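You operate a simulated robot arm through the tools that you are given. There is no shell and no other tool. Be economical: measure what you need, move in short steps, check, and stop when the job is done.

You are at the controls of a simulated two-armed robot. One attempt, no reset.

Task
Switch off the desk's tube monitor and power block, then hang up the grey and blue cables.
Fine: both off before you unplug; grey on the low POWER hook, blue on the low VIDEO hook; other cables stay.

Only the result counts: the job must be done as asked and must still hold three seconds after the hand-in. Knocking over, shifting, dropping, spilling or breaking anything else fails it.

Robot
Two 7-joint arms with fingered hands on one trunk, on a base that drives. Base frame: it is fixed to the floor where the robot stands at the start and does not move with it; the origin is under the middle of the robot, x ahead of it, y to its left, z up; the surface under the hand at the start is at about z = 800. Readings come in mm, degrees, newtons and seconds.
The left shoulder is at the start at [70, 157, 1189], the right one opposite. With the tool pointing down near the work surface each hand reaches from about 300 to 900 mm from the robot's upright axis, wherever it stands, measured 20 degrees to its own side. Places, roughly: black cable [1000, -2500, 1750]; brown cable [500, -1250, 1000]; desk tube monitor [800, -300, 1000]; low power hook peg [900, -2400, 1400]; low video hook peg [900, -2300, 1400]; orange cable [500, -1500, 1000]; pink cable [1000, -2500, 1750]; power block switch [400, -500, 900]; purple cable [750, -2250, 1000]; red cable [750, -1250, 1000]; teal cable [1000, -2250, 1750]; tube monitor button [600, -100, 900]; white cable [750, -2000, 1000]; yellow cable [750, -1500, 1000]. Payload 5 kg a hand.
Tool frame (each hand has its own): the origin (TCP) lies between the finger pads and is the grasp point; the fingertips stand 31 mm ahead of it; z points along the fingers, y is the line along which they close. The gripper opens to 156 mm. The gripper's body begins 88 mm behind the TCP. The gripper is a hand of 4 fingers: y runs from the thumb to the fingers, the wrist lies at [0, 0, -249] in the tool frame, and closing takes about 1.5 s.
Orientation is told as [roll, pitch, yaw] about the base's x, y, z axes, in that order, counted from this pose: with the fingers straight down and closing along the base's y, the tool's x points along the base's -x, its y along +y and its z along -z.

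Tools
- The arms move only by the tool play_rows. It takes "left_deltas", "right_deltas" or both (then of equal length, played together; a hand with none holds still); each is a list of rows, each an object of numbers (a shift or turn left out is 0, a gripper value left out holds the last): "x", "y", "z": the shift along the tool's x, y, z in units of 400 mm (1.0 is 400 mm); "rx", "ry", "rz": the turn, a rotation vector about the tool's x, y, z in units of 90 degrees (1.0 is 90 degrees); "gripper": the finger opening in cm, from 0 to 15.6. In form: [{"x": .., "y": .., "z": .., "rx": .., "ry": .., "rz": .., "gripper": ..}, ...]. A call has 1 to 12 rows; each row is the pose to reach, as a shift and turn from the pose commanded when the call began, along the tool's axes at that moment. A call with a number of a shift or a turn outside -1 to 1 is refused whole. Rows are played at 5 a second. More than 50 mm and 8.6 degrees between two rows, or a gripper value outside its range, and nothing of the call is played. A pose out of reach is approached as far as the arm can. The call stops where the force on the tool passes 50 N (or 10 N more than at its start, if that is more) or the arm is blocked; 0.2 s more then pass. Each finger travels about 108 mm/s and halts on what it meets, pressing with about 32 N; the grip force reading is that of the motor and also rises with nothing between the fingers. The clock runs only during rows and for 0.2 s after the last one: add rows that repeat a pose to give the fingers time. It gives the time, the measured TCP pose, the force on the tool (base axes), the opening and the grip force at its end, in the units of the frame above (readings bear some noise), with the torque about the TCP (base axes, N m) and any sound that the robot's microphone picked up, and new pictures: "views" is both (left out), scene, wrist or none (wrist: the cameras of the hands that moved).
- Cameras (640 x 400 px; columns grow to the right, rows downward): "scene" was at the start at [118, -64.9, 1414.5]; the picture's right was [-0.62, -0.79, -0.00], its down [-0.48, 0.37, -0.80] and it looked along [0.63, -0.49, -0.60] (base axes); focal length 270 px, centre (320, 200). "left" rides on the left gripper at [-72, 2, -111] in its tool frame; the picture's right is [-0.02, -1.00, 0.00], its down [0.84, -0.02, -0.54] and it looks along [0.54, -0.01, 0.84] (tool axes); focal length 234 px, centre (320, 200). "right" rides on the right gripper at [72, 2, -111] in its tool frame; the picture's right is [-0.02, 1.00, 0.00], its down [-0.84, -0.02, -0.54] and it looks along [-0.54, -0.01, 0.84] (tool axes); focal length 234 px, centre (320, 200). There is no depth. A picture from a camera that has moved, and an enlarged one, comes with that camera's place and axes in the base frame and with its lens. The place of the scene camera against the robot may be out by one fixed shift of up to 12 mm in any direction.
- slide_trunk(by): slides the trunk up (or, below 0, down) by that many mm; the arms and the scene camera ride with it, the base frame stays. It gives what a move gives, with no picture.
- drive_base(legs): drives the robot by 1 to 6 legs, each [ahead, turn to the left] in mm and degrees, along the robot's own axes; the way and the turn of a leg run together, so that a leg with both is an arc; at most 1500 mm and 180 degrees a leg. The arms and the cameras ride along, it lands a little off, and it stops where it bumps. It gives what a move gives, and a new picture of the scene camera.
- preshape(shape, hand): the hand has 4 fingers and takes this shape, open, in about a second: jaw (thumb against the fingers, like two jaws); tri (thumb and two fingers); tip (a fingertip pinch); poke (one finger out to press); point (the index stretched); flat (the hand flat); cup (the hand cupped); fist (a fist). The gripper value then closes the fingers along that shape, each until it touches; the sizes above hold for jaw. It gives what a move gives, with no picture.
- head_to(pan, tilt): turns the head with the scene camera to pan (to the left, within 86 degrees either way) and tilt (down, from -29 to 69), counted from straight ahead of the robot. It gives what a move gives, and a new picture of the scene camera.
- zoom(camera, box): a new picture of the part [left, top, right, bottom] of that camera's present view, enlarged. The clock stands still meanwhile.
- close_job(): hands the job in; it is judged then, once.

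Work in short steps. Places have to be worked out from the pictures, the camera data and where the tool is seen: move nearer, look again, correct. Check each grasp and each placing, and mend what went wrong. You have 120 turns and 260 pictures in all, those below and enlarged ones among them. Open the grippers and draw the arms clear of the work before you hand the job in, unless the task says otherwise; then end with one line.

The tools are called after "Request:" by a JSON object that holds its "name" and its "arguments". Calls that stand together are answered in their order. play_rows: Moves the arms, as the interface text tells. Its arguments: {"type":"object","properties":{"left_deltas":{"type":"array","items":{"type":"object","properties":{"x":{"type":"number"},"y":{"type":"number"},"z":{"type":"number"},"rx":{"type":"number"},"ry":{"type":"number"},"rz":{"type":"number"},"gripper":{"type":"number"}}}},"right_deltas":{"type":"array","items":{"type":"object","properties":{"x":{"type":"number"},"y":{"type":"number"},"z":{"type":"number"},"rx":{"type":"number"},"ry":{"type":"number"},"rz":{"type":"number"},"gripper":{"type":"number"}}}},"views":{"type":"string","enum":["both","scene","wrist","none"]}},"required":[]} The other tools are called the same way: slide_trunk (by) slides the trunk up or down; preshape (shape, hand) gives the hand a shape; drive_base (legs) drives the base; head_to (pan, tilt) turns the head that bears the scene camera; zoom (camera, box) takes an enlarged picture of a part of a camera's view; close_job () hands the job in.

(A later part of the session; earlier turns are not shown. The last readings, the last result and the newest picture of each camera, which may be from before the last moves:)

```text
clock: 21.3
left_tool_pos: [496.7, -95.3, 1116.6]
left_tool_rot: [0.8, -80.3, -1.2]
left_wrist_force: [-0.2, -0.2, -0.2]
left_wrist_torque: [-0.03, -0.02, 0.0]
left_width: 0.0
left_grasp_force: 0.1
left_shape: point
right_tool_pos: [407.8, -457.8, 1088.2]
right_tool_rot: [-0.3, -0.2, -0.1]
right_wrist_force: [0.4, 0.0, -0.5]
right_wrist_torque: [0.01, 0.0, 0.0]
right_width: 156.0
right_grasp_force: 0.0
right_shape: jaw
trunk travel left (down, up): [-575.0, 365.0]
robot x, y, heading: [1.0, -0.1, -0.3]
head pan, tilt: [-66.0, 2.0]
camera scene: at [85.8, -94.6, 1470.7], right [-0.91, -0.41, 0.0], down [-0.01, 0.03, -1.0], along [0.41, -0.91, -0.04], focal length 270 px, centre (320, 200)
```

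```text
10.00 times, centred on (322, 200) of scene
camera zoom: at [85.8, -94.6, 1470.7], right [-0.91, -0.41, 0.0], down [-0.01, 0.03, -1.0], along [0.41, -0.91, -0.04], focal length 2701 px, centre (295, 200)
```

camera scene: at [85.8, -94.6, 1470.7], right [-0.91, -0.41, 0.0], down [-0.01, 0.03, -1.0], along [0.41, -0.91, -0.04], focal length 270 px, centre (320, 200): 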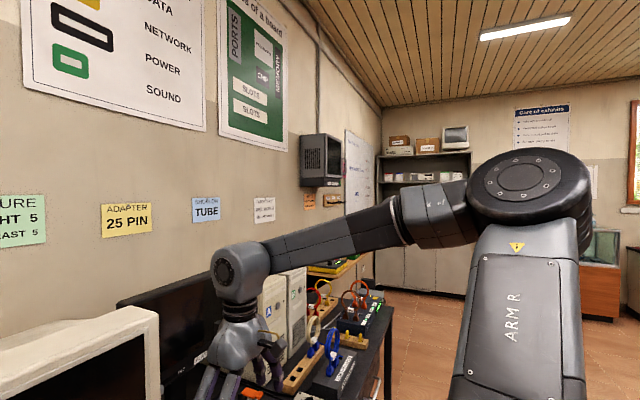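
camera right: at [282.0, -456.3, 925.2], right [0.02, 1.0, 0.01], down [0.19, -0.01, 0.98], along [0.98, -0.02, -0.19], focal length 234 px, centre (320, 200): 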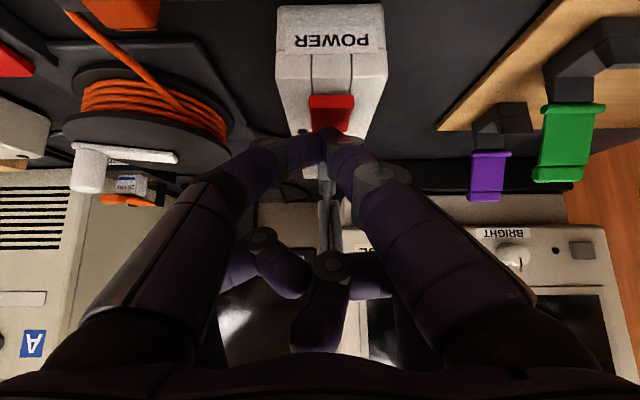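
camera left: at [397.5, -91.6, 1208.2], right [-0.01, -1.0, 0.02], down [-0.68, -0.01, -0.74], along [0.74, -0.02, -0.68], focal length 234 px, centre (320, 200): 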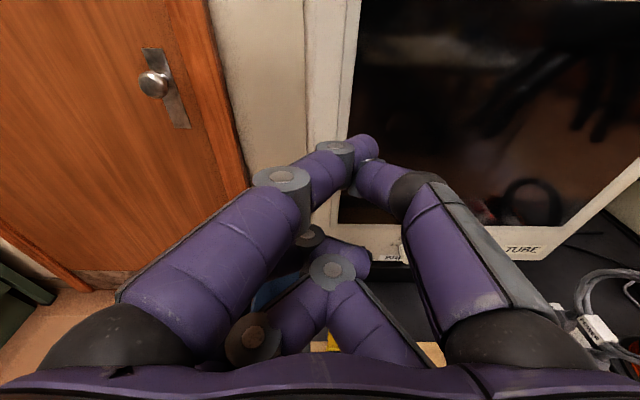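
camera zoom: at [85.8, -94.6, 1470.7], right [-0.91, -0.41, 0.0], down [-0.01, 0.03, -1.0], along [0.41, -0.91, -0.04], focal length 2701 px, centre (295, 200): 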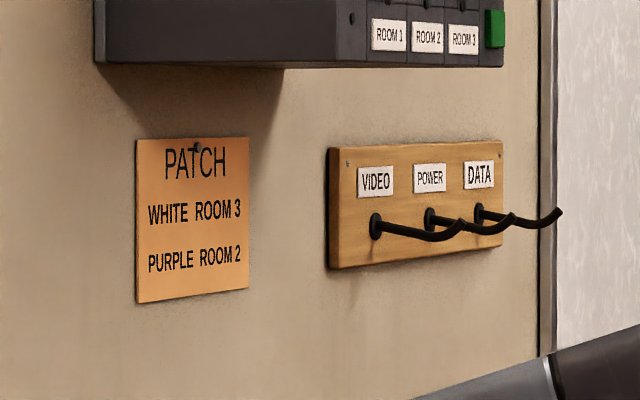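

The low pegs stick out of the wall toward -x (x about 900–1000, z about 1370), with VIDEO nearest and POWER next. I position the right hand open over the grey hoop, whose top I put at about [496, -453, 993].

Request:
{"name": "play_rows", "arguments": {"right_deltas": [{"x": -0.1, "gripper": 9}, {"x": -0.22, "y": 0.01, "gripper": 9}, {"x": -0.22, "y": 0.01, "z": 0.05}, {"x": -0.22, "y": 0.01, "z": 0.1}], "views": "wrist"}}

Request:
{"name": "head_to", "arguments": {"pan": -42, "tilt": 45}}

Request:
{"name": "zoom", "arguments": {"camera": "scene", "box": [270, 100, 430, 220]}}

```text
clock: 22.3
left_tool_pos: [497.0, -96.6, 1116.5]
left_tool_rot: [0.8, -80.3, -1.4]
left_wrist_force: [-0.1, -0.5, -0.2]
left_wrist_torque: [0.0, -0.01, -0.01]
left_width: 0.0
left_grasp_force: 0.0
left_shape: point
right_tool_pos: [496.3, -453.8, 1046.6]
right_tool_rot: [-0.2, -0.1, -0.2]
right_wrist_force: [0.3, -0.1, -0.2]
right_wrist_torque: [0.02, 0.02, 0.0]
right_width: 90.8
right_grasp_force: 0.0
right_shape: jaw
trunk travel left (down, up): [-575.0, 365.0]
robot x, y, heading: [-2.2, -2.6, 0.3]
head pan, tilt: [-66.0, 2.0]
camera right: at [424.3, -452.0, 1158.7], right [0.03, 1.0, 0.0], down [0.84, -0.02, 0.55], along [0.55, -0.02, -0.84], focal length 234 px, centre (320, 200)
```

right: 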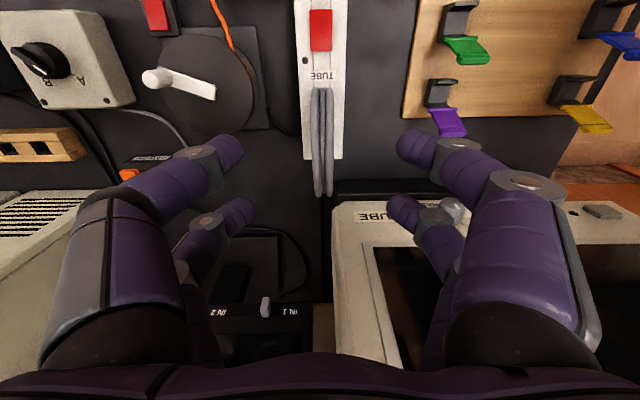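

```text
clock: 23.4
left_tool_pos: [497.3, -95.8, 1116.0]
left_tool_rot: [0.8, -80.4, -1.3]
left_wrist_force: [0.1, -0.6, -1.0]
left_wrist_torque: [-0.01, -0.02, 0.02]
left_width: 0.0
left_grasp_force: 0.1
left_shape: point
right_tool_pos: [495.1, -453.7, 1049.0]
right_tool_rot: [-0.3, -0.1, -0.1]
right_wrist_force: [-0.1, 1.0, 0.2]
right_wrist_torque: [0.0, 0.0, 0.03]
right_width: 90.7
right_grasp_force: 0.1
right_shape: jaw
trunk travel left (down, up): [-575.0, 365.0]
robot x, y, heading: [-1.7, -0.8, -0.2]
head pan, tilt: [-42.0, 45.0]
camera scene: at [109.5, -66.2, 1403.0], right [-0.67, -0.74, 0.0], down [-0.52, 0.47, -0.71], along [0.53, -0.47, -0.71], focal length 270 px, centre (320, 200)
```

scene: 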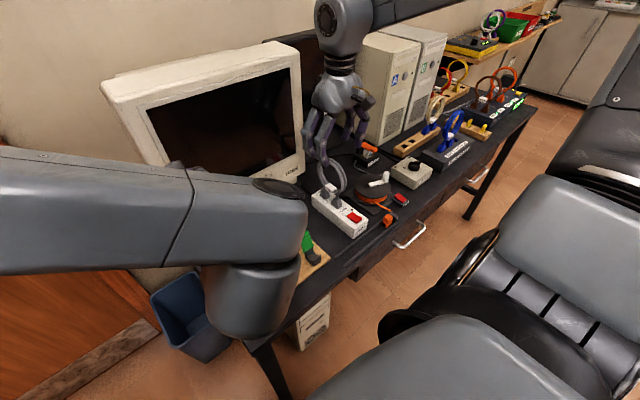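

```text
3.33 times, centred on (350, 160) of scene
camera zoom: at [109.5, -66.2, 1403.0], right [-0.67, -0.74, 0.0], down [-0.52, 0.47, -0.71], along [0.53, -0.47, -0.71], focal length 900 px, centre (220, 333)
```

zoom: 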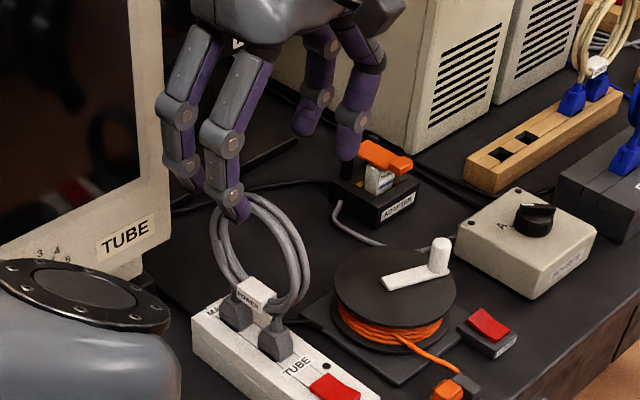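

The hoop is centred between the fingers. I descend 60 mm and close.

Request:
{"name": "play_rows", "arguments": {"right_deltas": [{"z": 0.07, "gripper": 9}, {"z": 0.15}, {"z": 0.15, "gripper": 5}, {"z": 0.15, "gripper": 2}, {"z": 0.15, "gripper": 0}, {"z": 0.15}, {"z": 0.15}, {"z": 0.15}, {"z": 0.15}, {"z": 0.15}], "views": "wrist"}}

Request:
{"name": "zoom", "arguments": {"camera": "scene", "box": [270, 100, 430, 220]}}

```text
clock: 25.6
left_tool_pos: [495.4, -96.3, 1116.9]
left_tool_rot: [0.9, -80.4, -1.3]
left_wrist_force: [-0.4, -0.4, 0.9]
left_wrist_torque: [0.01, -0.01, -0.01]
left_width: 0.0
left_grasp_force: 0.1
left_shape: point
right_tool_pos: [493.2, -455.5, 988.1]
right_tool_rot: [-0.3, -0.1, -0.1]
right_wrist_force: [-5.9, 0.3, -3.9]
right_wrist_torque: [-0.03, 0.93, -0.01]
right_width: 5.3
right_grasp_force: 31.7
right_shape: jaw
trunk travel left (down, up): [-575.0, 365.0]
robot x, y, heading: [1.1, 0.7, -0.0]
head pan, tilt: [-42.0, 45.0]
camera right: at [421.6, -453.2, 1099.0], right [0.03, 1.0, 0.0], down [0.84, -0.02, 0.55], along [0.55, -0.02, -0.84], focal length 234 px, centre (320, 200)
```

right: 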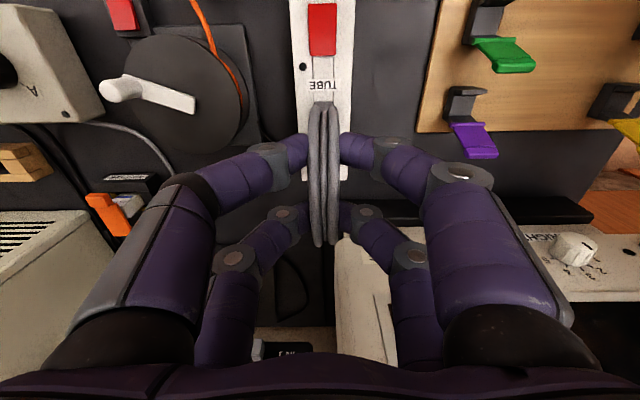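

```text
3.33 times, centred on (350, 160) of scene
camera zoom: at [108.8, -66.4, 1403.0], right [-0.67, -0.74, 0.0], down [-0.52, 0.47, -0.71], along [0.53, -0.47, -0.71], focal length 900 px, centre (220, 333)
```

zoom: 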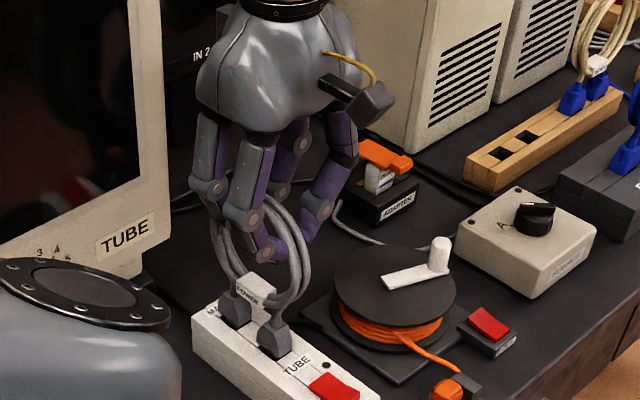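

The grip holds at 31.7 N with a 5 mm opening. I pull straight up.

Request:
{"name": "play_rows", "arguments": {"right_deltas": [{"z": -0.02}, {"z": -0.05}, {"z": -0.1}, {"z": -0.15}, {"z": -0.2}], "views": "wrist"}}

Request:
{"name": "zoom", "arguments": {"camera": "scene", "box": [270, 80, 430, 220]}}

```text
clock: 26.8
left_tool_pos: [496.2, -95.4, 1117.4]
left_tool_rot: [0.7, -80.4, -1.1]
left_wrist_force: [-0.8, 0.1, 0.2]
left_wrist_torque: [0.03, -0.03, -0.02]
left_width: 0.1
left_grasp_force: 0.0
left_shape: point
right_tool_pos: [495.2, -454.4, 1070.8]
right_tool_rot: [-0.2, -0.1, 0.0]
right_wrist_force: [0.2, 0.5, -1.5]
right_wrist_torque: [-0.01, 0.03, -0.01]
right_width: 5.6
right_grasp_force: 32.8
right_shape: jaw
trunk travel left (down, up): [-575.0, 365.0]
robot x, y, heading: [-0.4, 0.4, -0.3]
head pan, tilt: [-42.0, 45.0]
camera right: at [422.7, -451.4, 1181.1], right [0.03, 1.0, -0.01], down [0.84, -0.02, 0.55], along [0.55, -0.02, -0.84], focal length 234 px, centre (320, 200)
```

right: 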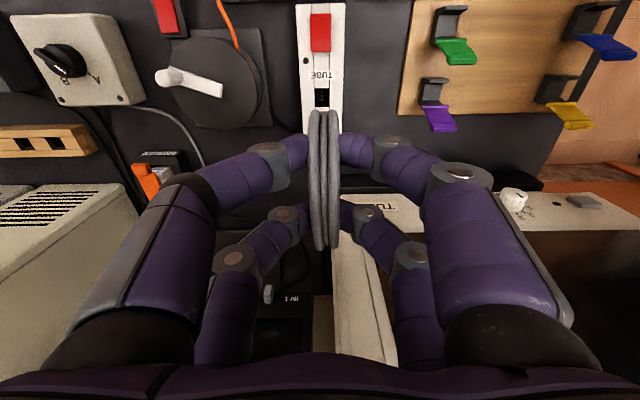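

```text
2.86 times, centred on (350, 150) of scene
camera zoom: at [108.9, -65.7, 1403.0], right [-0.67, -0.74, 0.0], down [-0.53, 0.47, -0.71], along [0.53, -0.47, -0.71], focal length 772 px, centre (234, 343)
```

zoom: 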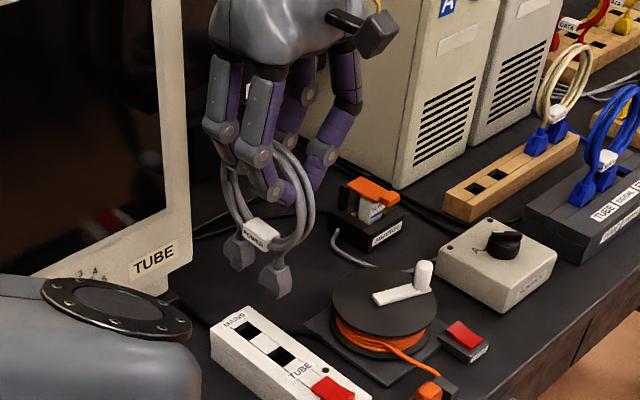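

Unplugged cleanly and the hoop hangs in the hand. I raise and tuck both hands before driving.

Request:
{"name": "play_rows", "arguments": {"right_deltas": [{"z": -0.1}, {"z": -0.2}, {"z": -0.3}, {"z": -0.4}, {"x": 0.08, "z": -0.42}, {"x": 0.16, "z": -0.42}, {"x": 0.24, "z": -0.42}], "left_deltas": [{"z": -0.05}, {"z": -0.1}, {"z": -0.15}, {"z": -0.2}, {"z": -0.2, "x": -0.08}, {"z": -0.2, "x": -0.16}, {"z": -0.2, "x": -0.2}], "views": "none"}}

Request:
{"name": "drive_base", "arguments": {"legs": [[0, -90]]}}

Request:
{"name": "head_to", "arguments": {"pan": 0, "tilt": 25}}

```text
clock: 28.4
left_tool_pos: [428.3, -96.0, 1207.6]
left_tool_rot: [1.0, -80.4, -1.8]
left_wrist_force: [-0.5, -0.5, 0.7]
left_wrist_torque: [0.0, 0.01, 0.0]
left_width: 0.0
left_grasp_force: 0.0
left_shape: point
right_tool_pos: [395.8, -454.5, 1237.5]
right_tool_rot: [-0.2, -0.2, -0.1]
right_wrist_force: [-0.4, 0.0, -1.8]
right_wrist_torque: [-0.03, -0.02, 0.01]
right_width: 5.5
right_grasp_force: 32.3
right_shape: jaw
trunk travel left (down, up): [-575.0, 365.0]
robot x, y, heading: [-2.0, -1.2, -0.2]
head pan, tilt: [-42.0, 45.0]
```

```text
clock: 32.7
left_tool_pos: [-101.6, -429.1, 1207.0]
left_tool_rot: [0.7, -80.4, -92.1]
left_wrist_force: [-0.6, 1.0, 0.0]
left_wrist_torque: [0.03, 0.01, 0.04]
left_width: 0.1
left_grasp_force: 0.0
left_shape: point
right_tool_pos: [-460.3, -393.4, 1237.8]
right_tool_rot: [-0.3, -0.1, -90.8]
right_wrist_force: [0.4, 0.5, -1.1]
right_wrist_torque: [0.03, 0.04, 0.02]
right_width: 5.4
right_grasp_force: 32.1
right_shape: jaw
trunk travel left (down, up): [-575.0, 365.0]
robot x, y, heading: [-3.7, 1.5, -90.7]
head pan, tilt: [-42.0, 45.0]
camera scene: at [-57.7, -121.1, 1402.9], right [-0.73, 0.68, 0.0], down [0.48, 0.52, -0.71], along [-0.48, -0.52, -0.71], focal length 270 px, centre (320, 200)
```

scene: 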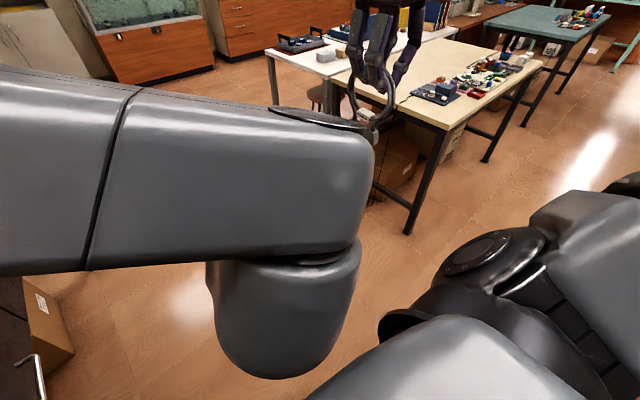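

```text
clock: 33.8
left_tool_pos: [-102.2, -429.9, 1207.0]
left_tool_rot: [0.6, -80.3, -92.0]
left_wrist_force: [-0.1, -0.3, -0.7]
left_wrist_torque: [0.02, 0.01, 0.0]
left_width: 0.0
left_grasp_force: 0.0
left_shape: point
right_tool_pos: [-460.1, -393.1, 1236.9]
right_tool_rot: [-0.2, -0.1, -90.9]
right_wrist_force: [-0.5, 0.3, -2.2]
right_wrist_torque: [0.03, 0.02, 0.03]
right_width: 5.7
right_grasp_force: 32.3
right_shape: jaw
trunk travel left (down, up): [-575.0, 365.0]
robot x, y, heading: [-1.4, 0.6, -90.7]
head pan, tilt: [0.0, 25.0]
camera scene: at [-3.8, -153.6, 1433.5], right [-1.0, 0.01, 0.0], down [0.01, 0.42, -0.91], along [-0.01, -0.91, -0.42], focal length 270 px, centre (320, 200)
```

scene: 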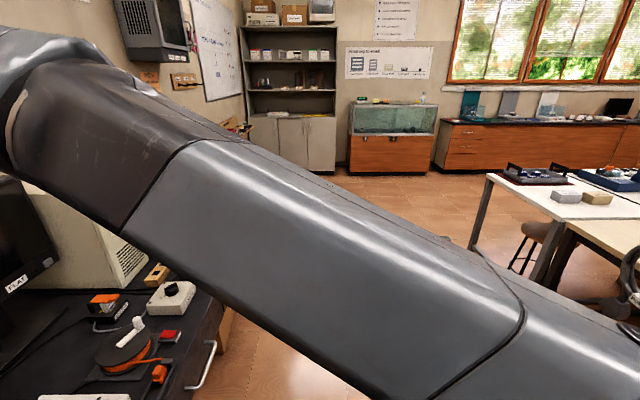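

The path ahead along -y is clear. I drive about 2150 mm, then turn back to face the wall.

Request:
{"name": "drive_base", "arguments": {"legs": [[1450, 0], [700, 0], [0, 90]]}}

Request:
{"name": "head_to", "arguments": {"pan": -10, "tilt": 10}}

```text
clock: 35.6
left_tool_pos: [-91.2, -527.4, 1207.8]
left_tool_rot: [-1.7, -80.5, -87.7]
left_wrist_force: [-0.1, -0.6, 0.6]
left_wrist_torque: [-0.07, 0.0, -0.02]
left_width: 0.2
left_grasp_force: 0.0
left_shape: point
right_tool_pos: [-450.2, -493.4, 1236.5]
right_tool_rot: [-0.4, 0.3, -89.5]
right_wrist_force: [0.2, -0.5, -2.2]
right_wrist_torque: [0.08, 0.03, 0.0]
right_width: 4.9
right_grasp_force: 32.0
right_shape: jaw
trunk travel left (down, up): [-575.0, 365.0]
robot x, y, heading: [-9.0, -88.8, -83.6]
head pan, tilt: [0.0, 25.0]
stopped in leg 1: the robot was blocked; the commanded pose is now the measured one
camera scene: at [7.2, -243.1, 1433.2], right [-0.99, -0.11, 0.0], down [-0.05, 0.42, -0.91], along [0.1, -0.9, -0.42], focal length 270 px, centre (320, 200)
```

scene: 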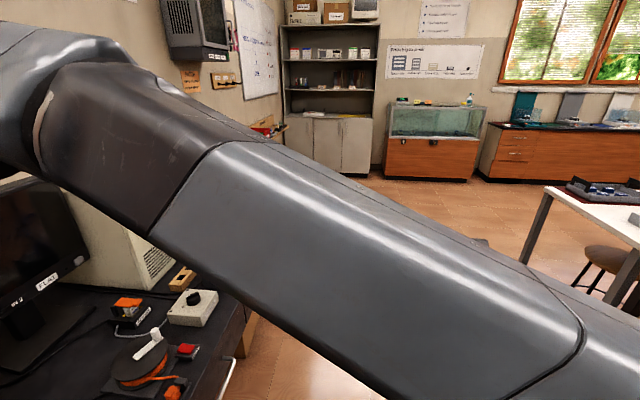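

```text
clock: 36.4
left_tool_pos: [-94.4, -525.2, 1208.6]
left_tool_rot: [-0.8, -80.5, -88.6]
left_wrist_force: [0.8, 0.3, 0.3]
left_wrist_torque: [0.01, 0.04, 0.05]
left_width: 0.1
left_grasp_force: 0.1
left_shape: point
right_tool_pos: [-453.8, -490.5, 1235.8]
right_tool_rot: [-0.2, 0.1, -89.6]
right_wrist_force: [0.5, 1.1, -1.8]
right_wrist_torque: [0.03, -0.01, 0.0]
right_width: 4.9
right_grasp_force: 31.8
right_shape: jaw
trunk travel left (down, up): [-575.0, 365.0]
robot x, y, heading: [-6.5, -88.3, -83.6]
head pan, tilt: [-10.0, 10.0]
camera scene: at [-12.3, -240.9, 1457.9], right [-1.0, 0.06, 0.0], down [0.01, 0.17, -0.98], along [-0.06, -0.98, -0.17], focal length 270 px, centre (320, 200)
```

scene: 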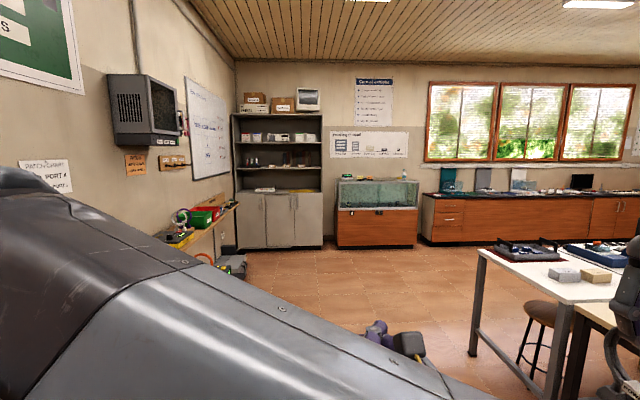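

Something on the left blocked the drive. I look left to see what was touched.

Request:
{"name": "head_to", "arguments": {"pan": 75, "tilt": 30}}

Request:
{"name": "head_to", "arguments": {"pan": 35, "tilt": 55}}

```text
clock: 38.0
left_tool_pos: [-92.8, -526.4, 1208.3]
left_tool_rot: [-1.1, -80.6, -88.5]
left_wrist_force: [-0.6, -0.4, -0.8]
left_wrist_torque: [0.03, 0.03, 0.02]
left_width: 0.1
left_grasp_force: 0.2
left_shape: point
right_tool_pos: [-453.1, -490.3, 1236.9]
right_tool_rot: [-0.3, 0.2, -89.7]
right_wrist_force: [-0.5, -0.1, -1.3]
right_wrist_torque: [0.04, 0.03, 0.02]
right_width: 4.7
right_grasp_force: 31.5
right_shape: jaw
trunk travel left (down, up): [-575.0, 365.0]
robot x, y, heading: [-8.7, -88.6, -84.0]
head pan, tilt: [75.0, 30.0]
camera scene: at [83.8, -161.9, 1425.6], right [-0.15, -0.99, 0.0], down [-0.49, 0.07, -0.87], along [0.86, -0.13, -0.5], focal length 270 px, centre (320, 200)
```

scene: 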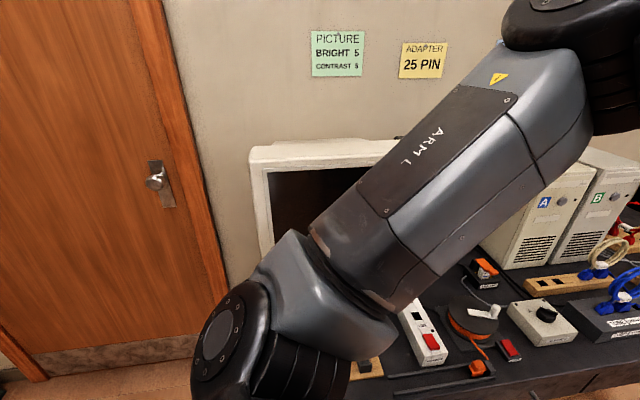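

```text
clock: 39.1
left_tool_pos: [-92.4, -524.8, 1209.2]
left_tool_rot: [-1.1, -80.5, -88.4]
left_wrist_force: [0.0, 0.2, 0.5]
left_wrist_torque: [-0.01, 0.0, -0.01]
left_width: 0.0
left_grasp_force: 0.0
left_shape: point
right_tool_pos: [-453.7, -489.0, 1236.4]
right_tool_rot: [-0.2, 0.1, -89.7]
right_wrist_force: [0.5, -0.7, -1.7]
right_wrist_torque: [0.04, 0.04, -0.01]
right_width: 4.6
right_grasp_force: 32.2
right_shape: jaw
trunk travel left (down, up): [-575.0, 365.0]
robot x, y, heading: [-10.1, -85.3, -83.5]
head pan, tilt: [35.0, 55.0]
camera scene: at [42.3, -202.5, 1389.6], right [-0.75, -0.66, 0.0], down [-0.54, 0.61, -0.57], along [0.38, -0.43, -0.82], focal length 270 px, centre (320, 200)
```

scene: 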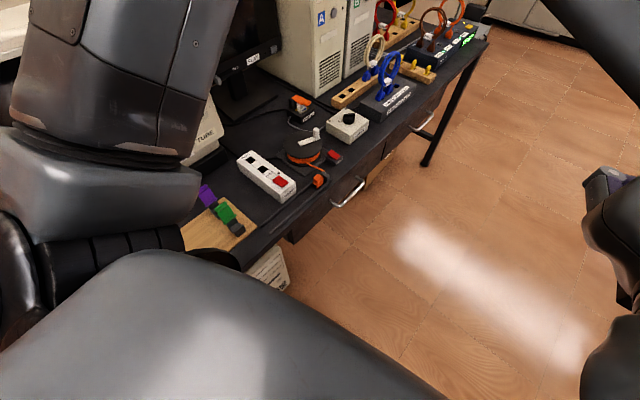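

The base's round foot (about 350 mm radius) likely touched the pedestal or leg under the desk; the desk items look unmoved. I back off, swing out away from the desk, then drive parallel to it.

Request:
{"name": "drive_base", "arguments": {"legs": [[-80, 0], [0, -46]]}}

Request:
{"name": "drive_base", "arguments": {"legs": [[500, 0], [0, 40]]}}

```text
clock: 42.2
left_tool_pos: [-391.7, -250.9, 1210.1]
left_tool_rot: [-1.1, -80.6, -134.2]
left_wrist_force: [-0.6, -0.1, 0.5]
left_wrist_torque: [0.02, 0.0, 0.01]
left_width: 0.0
left_grasp_force: 0.0
left_shape: point
right_tool_pos: [-616.3, 31.0, 1235.7]
right_tool_rot: [-0.3, 0.2, -135.5]
right_wrist_force: [-0.3, -0.1, -2.1]
right_wrist_torque: [0.05, -0.02, -0.01]
right_width: 4.6
right_grasp_force: 32.0
right_shape: jaw
trunk travel left (down, up): [-575.0, 365.0]
robot x, y, heading: [-18.0, -9.0, -129.5]
head pan, tilt: [35.0, 55.0]
camera scene: at [-57.6, -128.9, 1389.5], right [-1.0, 0.08, 0.0], down [0.06, 0.82, -0.57], along [-0.04, -0.57, -0.82], focal length 270 px, centre (320, 200)
```

scene: 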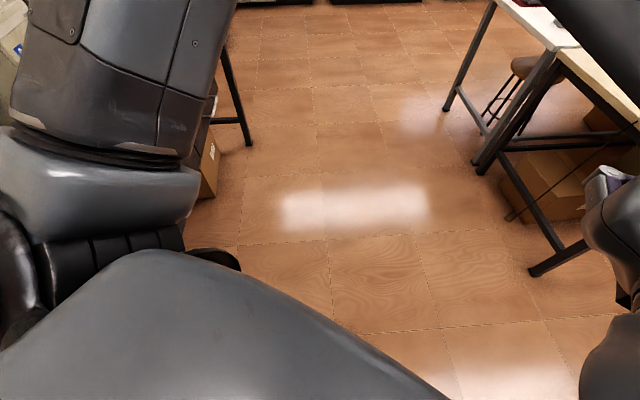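

```text
clock: 47.1
left_tool_pos: [-471.4, -820.9, 1208.6]
left_tool_rot: [-1.2, -80.6, -94.9]
left_wrist_force: [-0.3, -0.6, 0.6]
left_wrist_torque: [-0.02, 0.01, 0.0]
left_width: 0.0
left_grasp_force: 0.0
left_shape: point
right_tool_pos: [-825.4, -745.7, 1237.0]
right_tool_rot: [-0.3, 0.1, -96.0]
right_wrist_force: [-0.3, -0.1, -1.2]
right_wrist_torque: [0.01, -0.04, -0.03]
right_width: 4.8
right_grasp_force: 31.8
right_shape: jaw
trunk travel left (down, up): [-575.0, 365.0]
robot x, y, heading: [-345.1, -391.3, -90.1]
head pan, tilt: [35.0, 55.0]
camera scene: at [-301.2, -514.8, 1389.6], right [-0.82, -0.58, 0.0], down [-0.47, 0.67, -0.57], along [0.33, -0.47, -0.82], focal length 270 px, centre (320, 200)
```

scene: 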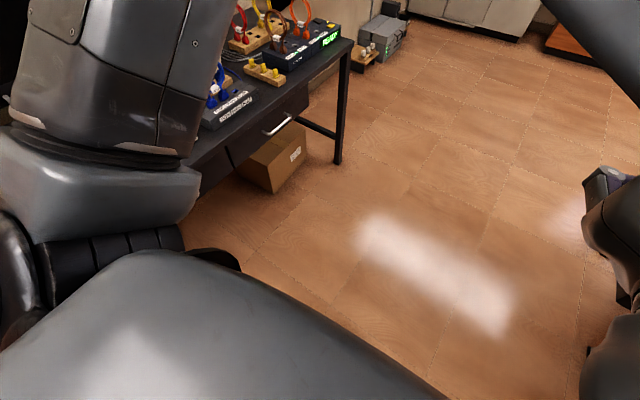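

Now on heading -90 at x = -345 with a clear aisle, I drive on and turn to face the wall.

Request:
{"name": "drive_base", "arguments": {"legs": [[1400, 0], [420, 0], [0, 90]]}}

Request:
{"name": "head_to", "arguments": {"pan": -10, "tilt": 15}}

```text
clock: 60.0
left_tool_pos: [101.2, -2366.1, 1208.9]
left_tool_rot: [-1.1, -80.5, -6.4]
left_wrist_force: [0.7, -0.7, -0.4]
left_wrist_torque: [0.0, -0.01, 0.0]
left_width: 0.0
left_grasp_force: 0.1
left_shape: point
right_tool_pos: [16.4, -2716.7, 1235.6]
right_tool_rot: [-0.2, 0.1, -7.6]
right_wrist_force: [0.1, 0.8, -2.2]
right_wrist_torque: [0.02, 0.02, -0.01]
right_width: 4.6
right_grasp_force: 32.3
right_shape: jaw
trunk travel left (down, up): [-575.0, 365.0]
robot x, y, heading: [-321.1, -2222.5, -1.7]
head pan, tilt: [35.0, 55.0]
camera scene: at [-211.5, -2195.4, 1389.6], right [0.55, -0.83, 0.0], down [-0.68, -0.45, -0.57], along [0.48, 0.32, -0.82], focal length 270 px, centre (320, 200)
```

scene: 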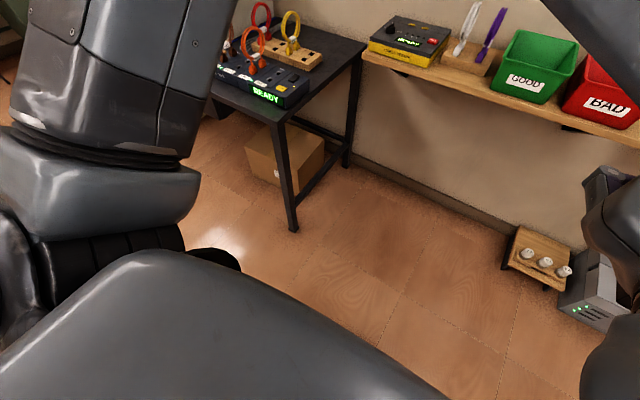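

```text
clock: 61.1
left_tool_pos: [100.8, -2366.2, 1208.6]
left_tool_rot: [-1.2, -80.7, -6.4]
left_wrist_force: [-0.6, -0.5, 0.1]
left_wrist_torque: [0.02, 0.01, 0.0]
left_width: 0.1
left_grasp_force: 0.1
left_shape: point
right_tool_pos: [15.3, -2716.6, 1236.6]
right_tool_rot: [-0.3, 0.0, -7.7]
right_wrist_force: [0.2, 0.1, -1.9]
right_wrist_torque: [0.01, 0.03, -0.01]
right_width: 4.7
right_grasp_force: 32.4
right_shape: jaw
trunk travel left (down, up): [-575.0, 365.0]
robot x, y, heading: [-319.8, -2219.8, -1.7]
head pan, tilt: [-10.0, 15.0]
camera scene: at [-180.2, -2253.7, 1449.7], right [-0.2, -0.98, 0.0], down [-0.25, 0.05, -0.97], along [0.95, -0.19, -0.26], focal length 270 px, centre (320, 200)
```

scene: 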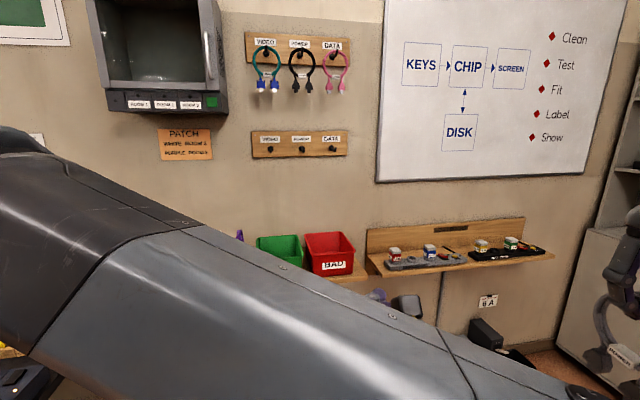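

I can see the low VIDEO/POWER/DATA pegs, with other cables hanging above them. The hand must come in tilted from the aisle, with the hoop normal along the peg. I test yawing the right hand +90°.

Request:
{"name": "play_rows", "arguments": {"right_deltas": [{"rz": -0.09}, {"rz": -0.18}, {"rz": -0.27}, {"rz": -0.36}, {"rz": -0.45}, {"rz": -0.54}, {"rz": -0.63}, {"rz": -0.72}, {"rz": -0.81}, {"rz": -0.9}, {"rz": -0.99}, {"rz": -0.99}], "views": "both"}}

```text
clock: 63.7
left_tool_pos: [100.3, -2366.3, 1209.9]
left_tool_rot: [-1.0, -80.6, -6.4]
left_wrist_force: [-0.7, 0.1, 0.6]
left_wrist_torque: [-0.01, -0.02, 0.01]
left_width: 0.2
left_grasp_force: 0.1
left_shape: point
right_tool_pos: [14.9, -2716.5, 1236.5]
right_tool_rot: [0.0, 0.3, 81.6]
right_wrist_force: [0.6, -0.8, -1.2]
right_wrist_torque: [-0.01, -0.01, 0.01]
right_width: 4.7
right_grasp_force: 31.7
right_shape: jaw
trunk travel left (down, up): [-575.0, 365.0]
robot x, y, heading: [-320.8, -2223.7, -1.7]
head pan, tilt: [-10.0, 15.0]
camera scene: at [-180.4, -2253.7, 1449.8], right [-0.2, -0.98, 0.0], down [-0.25, 0.05, -0.97], along [0.95, -0.19, -0.26], focal length 270 px, centre (320, 200)
camera right: at [3.8, -2787.6, 1348.7], right [-0.99, 0.17, 0.0], down [0.14, 0.83, 0.54], along [0.09, 0.53, -0.84], focal length 234 px, centre (320, 200)
```

scene: 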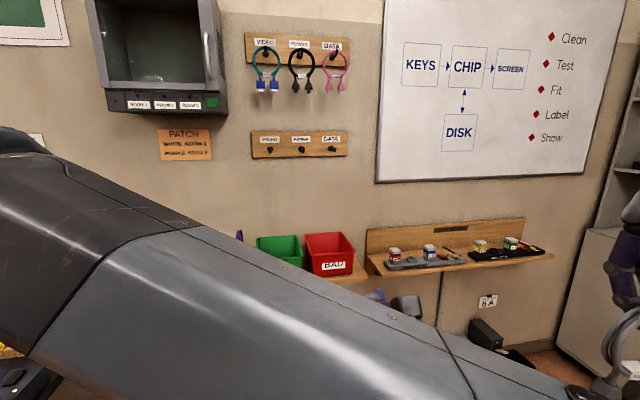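
right: 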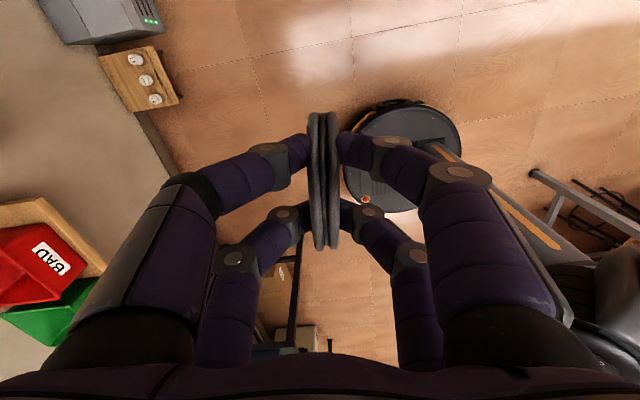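

Yaw works. I zoom on the hooks to measure them.

Request:
{"name": "zoom", "arguments": {"camera": "scene", "box": [230, 20, 360, 170]}}

Request:
{"name": "zoom", "arguments": {"camera": "scene", "box": [245, 122, 355, 165]}}

```text
2.67 times, centred on (295, 95) of scene
camera zoom: at [-180.4, -2253.7, 1449.8], right [-0.2, -0.98, 0.0], down [-0.25, 0.05, -0.97], along [0.95, -0.19, -0.26], focal length 720 px, centre (387, 480)
```

zoom: 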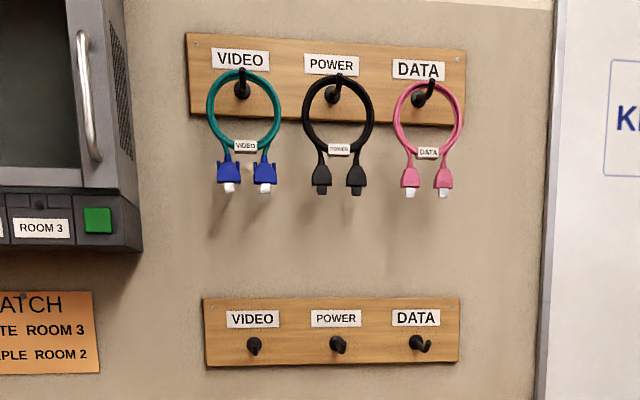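

```text
5.82 times, centred on (300, 144) of scene
camera zoom: at [-180.4, -2253.7, 1449.8], right [-0.2, -0.98, 0.0], down [-0.25, 0.05, -0.97], along [0.95, -0.19, -0.26], focal length 1571 px, centre (436, 529)
```

zoom: 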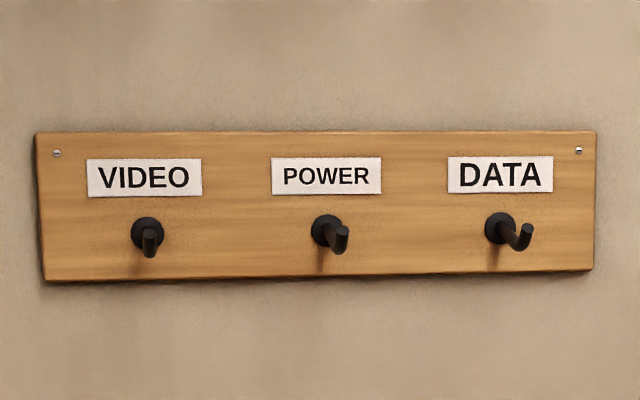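

The POWER peg is roughly at base [990, -2413, 1360], tip x about 908, with about 130 mm spacing. I lower the left arm out of the way, then drive closer and re-measure.

Request:
{"name": "play_rows", "arguments": {"left_deltas": [{"x": 0.08, "y": 0.08}, {"x": 0.16, "y": 0.16}, {"x": 0.24, "y": 0.24}, {"x": 0.32, "y": 0.32}, {"x": 0.4, "y": 0.4}, {"x": 0.48, "y": 0.48}, {"x": 0.56, "y": 0.5}, {"x": 0.64, "y": 0.5}], "views": "none"}}

Request:
{"name": "drive_base", "arguments": {"legs": [[400, 1.5]]}}

Request:
{"name": "zoom", "arguments": {"camera": "scene", "box": [200, 0, 440, 200]}}

```text
clock: 65.7
left_tool_pos: [107.9, -2222.4, 1029.6]
left_tool_rot: [-42.4, -80.4, 38.0]
left_wrist_force: [-0.4, -0.3, 0.7]
left_wrist_torque: [0.02, 0.0, 0.02]
left_width: 0.0
left_grasp_force: 0.0
left_shape: point
left hand out of reach, approached as far as the arm can: row 4, 5, 6, 7, 8
right_tool_pos: [17.3, -2715.8, 1236.6]
right_tool_rot: [0.2, 0.4, 81.5]
right_wrist_force: [-0.2, 0.3, -2.2]
right_wrist_torque: [-0.06, 0.02, 0.01]
right_width: 4.5
right_grasp_force: 31.8
right_shape: jaw
trunk travel left (down, up): [-575.0, 365.0]
robot x, y, heading: [-324.8, -2222.0, -1.3]
head pan, tilt: [-10.0, 15.0]
stopped in row 8 (left hand): the arm was blocked; the commanded pose is now the measured one
```

```text
clock: 68.2
left_tool_pos: [505.6, -2217.8, 1028.7]
left_tool_rot: [-42.3, -80.5, 39.3]
left_wrist_force: [-0.4, 0.1, -0.2]
left_wrist_torque: [0.01, -0.03, -0.02]
left_width: 0.0
left_grasp_force: 0.1
left_shape: point
right_tool_pos: [428.0, -2714.8, 1237.4]
right_tool_rot: [0.0, 0.4, 83.1]
right_wrist_force: [-0.4, 0.3, -2.0]
right_wrist_torque: [0.0, -0.02, 0.04]
right_width: 4.9
right_grasp_force: 31.4
right_shape: jaw
trunk travel left (down, up): [-575.0, 365.0]
robot x, y, heading: [78.9, -2228.5, 0.3]
head pan, tilt: [-10.0, 15.0]
camera scene: at [220.8, -2255.7, 1449.8], right [-0.17, -0.98, 0.0], down [-0.26, 0.05, -0.97], along [0.95, -0.17, -0.26], focal length 270 px, centre (320, 200)
```

scene: 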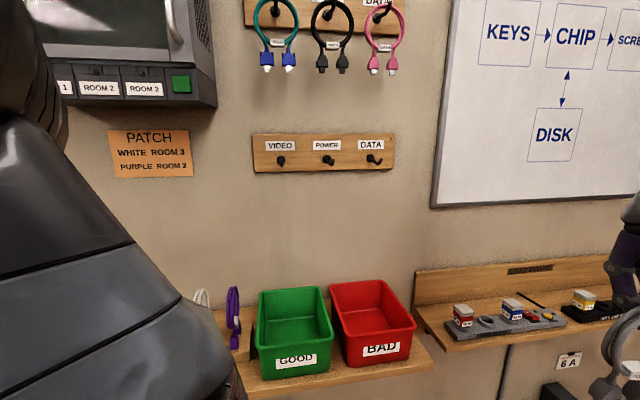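

```text
2.00 times, centred on (320, 100) of scene
camera zoom: at [220.8, -2255.7, 1449.8], right [-0.17, -0.98, 0.0], down [-0.26, 0.05, -0.97], along [0.95, -0.17, -0.26], focal length 540 px, centre (320, 400)
```

zoom: 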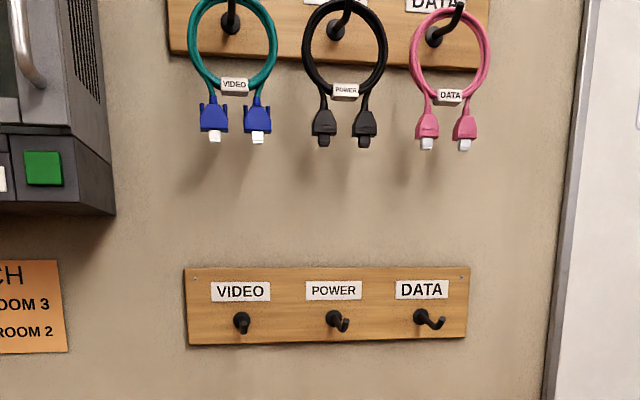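

Triangulated: POWER peg base about [970, -2404, 1362], tip about x 890, with the tip upturned. I raise the trunk 200 and swing the right hand to a tilted pre-hook pose.

Request:
{"name": "slide_trunk", "arguments": {"by": 200}}

Request:
{"name": "play_rows", "arguments": {"right_deltas": [{"x": -0.075, "y": -0.066, "z": 0.005, "rx": 0.04, "ry": -0.0025, "rz": -0.007}, {"x": -0.15, "y": -0.13, "z": 0.01, "rx": 0.08, "ry": -0.005, "rz": -0.014}, {"x": -0.225, "y": -0.197, "z": 0.015, "rx": 0.12, "ry": -0.0075, "rz": -0.021}, {"x": -0.3, "y": -0.263, "z": 0.02, "rx": 0.16, "ry": -0.01, "rz": -0.028}, {"x": -0.375, "y": -0.328, "z": 0.025, "rx": 0.2, "ry": -0.0125, "rz": -0.035}, {"x": -0.45, "y": -0.394, "z": 0.03, "rx": 0.24, "ry": -0.015, "rz": -0.042}, {"x": -0.525, "y": -0.46, "z": 0.035, "rx": 0.28, "ry": -0.0175, "rz": -0.05}, {"x": -0.6, "y": -0.525, "z": 0.04, "rx": 0.33, "ry": -0.02, "rz": -0.057}, {"x": -0.675, "y": -0.59, "z": 0.045, "rx": 0.37, "ry": -0.022, "rz": -0.064}, {"x": -0.75, "y": -0.656, "z": 0.05, "rx": 0.41, "ry": -0.025, "rz": -0.072}, {"x": -0.823, "y": -0.722, "z": 0.055, "rx": 0.444, "ry": -0.027, "rz": -0.078}, {"x": -0.823, "y": -0.722, "z": 0.055, "rx": 0.444, "ry": -0.027, "rz": -0.078}], "views": "both"}}

```text
clock: 70.4
left_tool_pos: [505.9, -2217.7, 1230.1]
left_tool_rot: [-42.5, -80.5, 39.5]
left_wrist_force: [0.3, 1.8, 0.3]
left_wrist_torque: [0.0, 0.03, 0.0]
left_width: 0.1
left_grasp_force: 0.0
left_shape: point
right_tool_pos: [430.5, -2713.3, 1437.0]
right_tool_rot: [0.2, 0.3, 83.1]
right_wrist_force: [0.5, 0.0, -2.4]
right_wrist_torque: [0.04, 0.0, 0.03]
right_width: 4.7
right_grasp_force: 32.7
right_shape: jaw
trunk travel left (down, up): [-775.0, 165.0]
robot x, y, heading: [82.8, -2227.1, -0.1]
head pan, tilt: [-10.0, 15.0]
```

```text
clock: 73.0
left_tool_pos: [504.5, -2218.1, 1230.7]
left_tool_rot: [-42.4, -80.5, 39.4]
left_wrist_force: [1.0, 0.4, 0.1]
left_wrist_torque: [0.02, -0.02, 0.01]
left_width: 0.0
left_grasp_force: 0.2
left_shape: point
right_tool_pos: [753.1, -2421.2, 1412.5]
right_tool_rot: [-39.8, 0.4, 90.4]
right_wrist_force: [-0.1, -0.4, -2.5]
right_wrist_torque: [-0.04, 0.1, -0.02]
right_width: 4.7
right_grasp_force: 32.1
right_shape: jaw
trunk travel left (down, up): [-775.0, 165.0]
robot x, y, heading: [77.5, -2228.7, 0.1]
head pan, tilt: [-10.0, 15.0]
camera scene: at [220.4, -2256.9, 1649.8], right [-0.17, -0.98, 0.0], down [-0.25, 0.05, -0.97], along [0.95, -0.17, -0.26], focal length 270 px, centre (320, 200)
camera right: at [683.1, -2493.8, 1498.3], right [-0.77, 0.02, -0.64], down [-0.34, 0.84, 0.43], along [0.55, 0.54, -0.64], focal length 234 px, centre (320, 200)
```

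scene: 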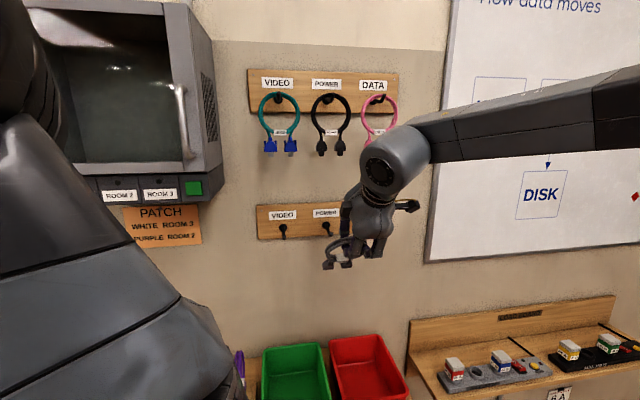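
right: 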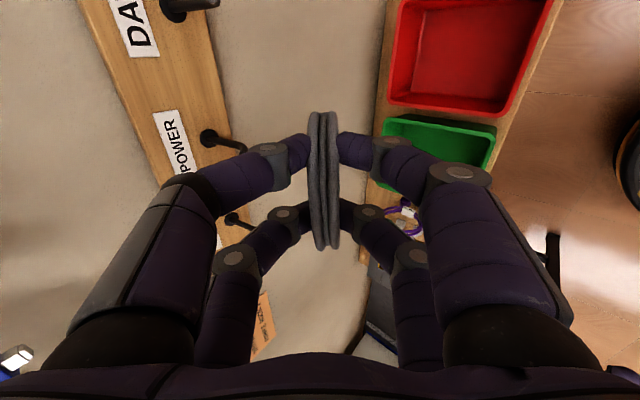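

The wrist camera confirms the POWER peg at base [970, -2407, 1372] with tip at x about 900. The hoop centre is now about [789, -2402, 1369], well aligned, so I advance 90 mm and look.

Request:
{"name": "play_rows", "arguments": {"right_deltas": [{"x": 0.012, "y": -0.058, "z": 0.048}, {"x": 0.012, "y": -0.116, "z": 0.096}, {"x": 0.012, "y": -0.173, "z": 0.144}, {"x": 0.012, "y": -0.173, "z": 0.144}], "views": "both"}}

Request:
{"name": "zoom", "arguments": {"camera": "scene", "box": [260, 170, 440, 290]}}

Request:
{"name": "zoom", "arguments": {"camera": "right", "box": [180, 60, 420, 260]}}

```text
clock: 74.0
left_tool_pos: [505.3, -2215.8, 1229.4]
left_tool_rot: [-42.7, -80.5, 39.7]
left_wrist_force: [0.0, -0.2, -0.2]
left_wrist_torque: [0.02, 0.0, -0.03]
left_width: 0.1
left_grasp_force: 0.0
left_shape: point
right_tool_pos: [843.1, -2424.8, 1412.7]
right_tool_rot: [-39.9, 0.4, 90.2]
right_wrist_force: [0.0, -0.3, -1.8]
right_wrist_torque: [-0.05, 0.07, 0.0]
right_width: 4.5
right_grasp_force: 32.2
right_shape: jaw
trunk travel left (down, up): [-775.0, 165.0]
robot x, y, heading: [81.1, -2224.1, 0.1]
head pan, tilt: [-10.0, 15.0]
camera scene: at [220.5, -2254.9, 1649.8], right [-0.17, -0.98, 0.0], down [-0.25, 0.04, -0.97], along [0.95, -0.17, -0.26], focal length 270 px, centre (320, 200)
camera right: at [772.4, -2497.0, 1498.8], right [-0.77, 0.01, -0.64], down [-0.34, 0.84, 0.42], along [0.54, 0.54, -0.64], focal length 234 px, centre (320, 200)
```

scene: 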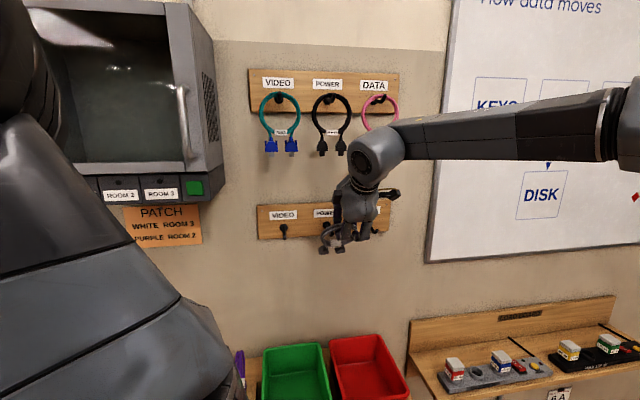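
right: 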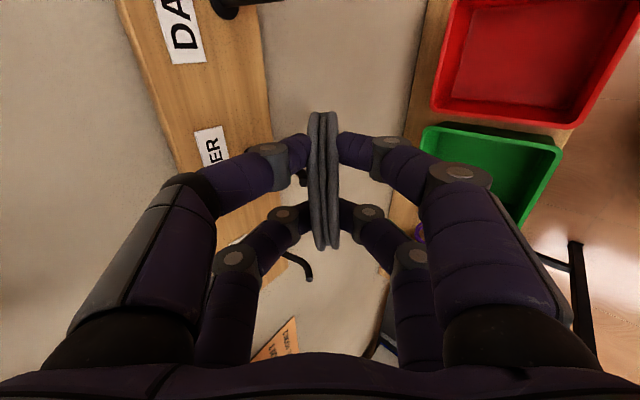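

```text
3.33 times, centred on (350, 230) of scene
camera zoom: at [220.5, -2254.9, 1649.8], right [-0.17, -0.98, 0.0], down [-0.25, 0.04, -0.97], along [0.95, -0.17, -0.26], focal length 900 px, centre (220, 100)
```

zoom: 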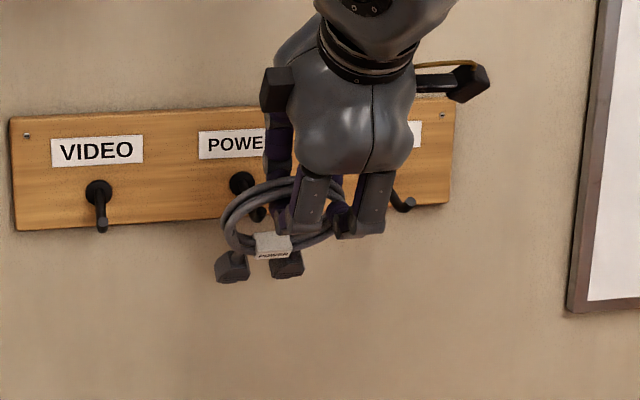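

```text
2.00 times, centred on (300, 160) of right
camera zoom: at [772.4, -2497.0, 1498.8], right [-0.77, 0.01, -0.64], down [-0.34, 0.84, 0.42], along [0.54, 0.54, -0.64], focal length 468 px, centre (360, 280)
```

zoom: 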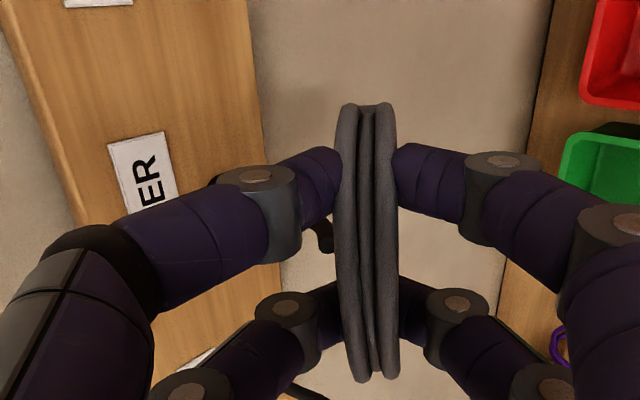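

The geometry says the peg tip enters near hoop centre, but under one finger pair. I shift +17 mm in y so the peg lines up with the gap between finger pairs, and advance 45 mm.

Request:
{"name": "play_rows", "arguments": {"right_deltas": [{"x": -0.0425}, {"x": -0.0425, "y": -0.029, "z": 0.024}, {"x": -0.0425, "y": -0.058, "z": 0.048}, {"x": -0.0425, "y": -0.0864, "z": 0.072}, {"x": -0.0425, "y": -0.0864, "z": 0.072}], "views": "wrist"}}

Request:
{"name": "zoom", "arguments": {"camera": "scene", "box": [260, 170, 440, 290]}}

Request:
{"name": "zoom", "arguments": {"camera": "right", "box": [220, 80, 420, 260]}}

```text
clock: 75.2
left_tool_pos: [505.2, -2217.2, 1229.6]
left_tool_rot: [-42.6, -80.4, 39.5]
left_wrist_force: [0.2, 0.3, -0.3]
left_wrist_torque: [-0.01, 0.02, -0.01]
left_width: 0.0
left_grasp_force: 0.1
left_shape: point
right_tool_pos: [889.6, -2407.7, 1412.5]
right_tool_rot: [-39.9, 0.4, 90.3]
right_wrist_force: [0.2, 0.6, -2.1]
right_wrist_torque: [-0.06, 0.07, 0.01]
right_width: 4.6
right_grasp_force: 31.8
right_shape: jaw
trunk travel left (down, up): [-775.0, 165.0]
robot x, y, heading: [80.7, -2228.4, 0.0]
head pan, tilt: [-10.0, 15.0]
camera right: at [819.0, -2479.4, 1499.1], right [-0.77, 0.01, -0.64], down [-0.34, 0.84, 0.42], along [0.54, 0.54, -0.64], focal length 234 px, centre (320, 200)
```

right: 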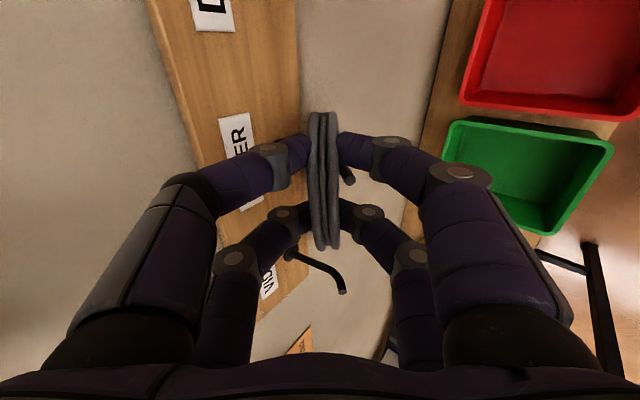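

```text
3.33 times, centred on (350, 230) of scene
camera zoom: at [220.7, -2255.2, 1649.8], right [-0.17, -0.98, 0.0], down [-0.26, 0.05, -0.97], along [0.95, -0.17, -0.26], focal length 900 px, centre (220, 100)
```

zoom: 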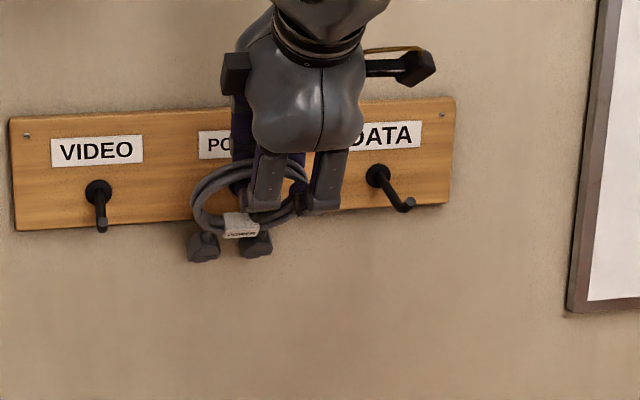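

```text
2.22 times, centred on (320, 170) of right
camera zoom: at [819.0, -2479.4, 1499.1], right [-0.77, 0.01, -0.64], down [-0.34, 0.84, 0.42], along [0.54, 0.54, -0.64], focal length 520 px, centre (320, 267)
```

zoom: 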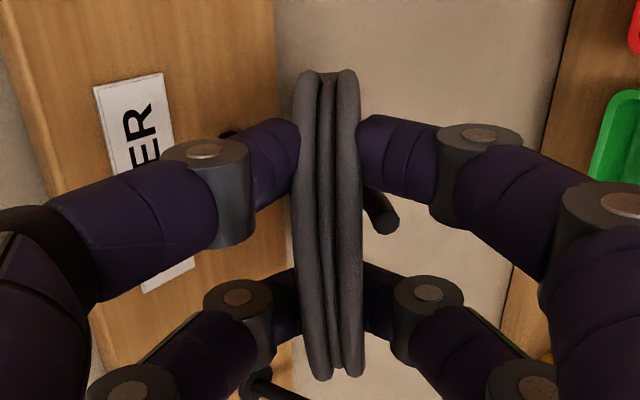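

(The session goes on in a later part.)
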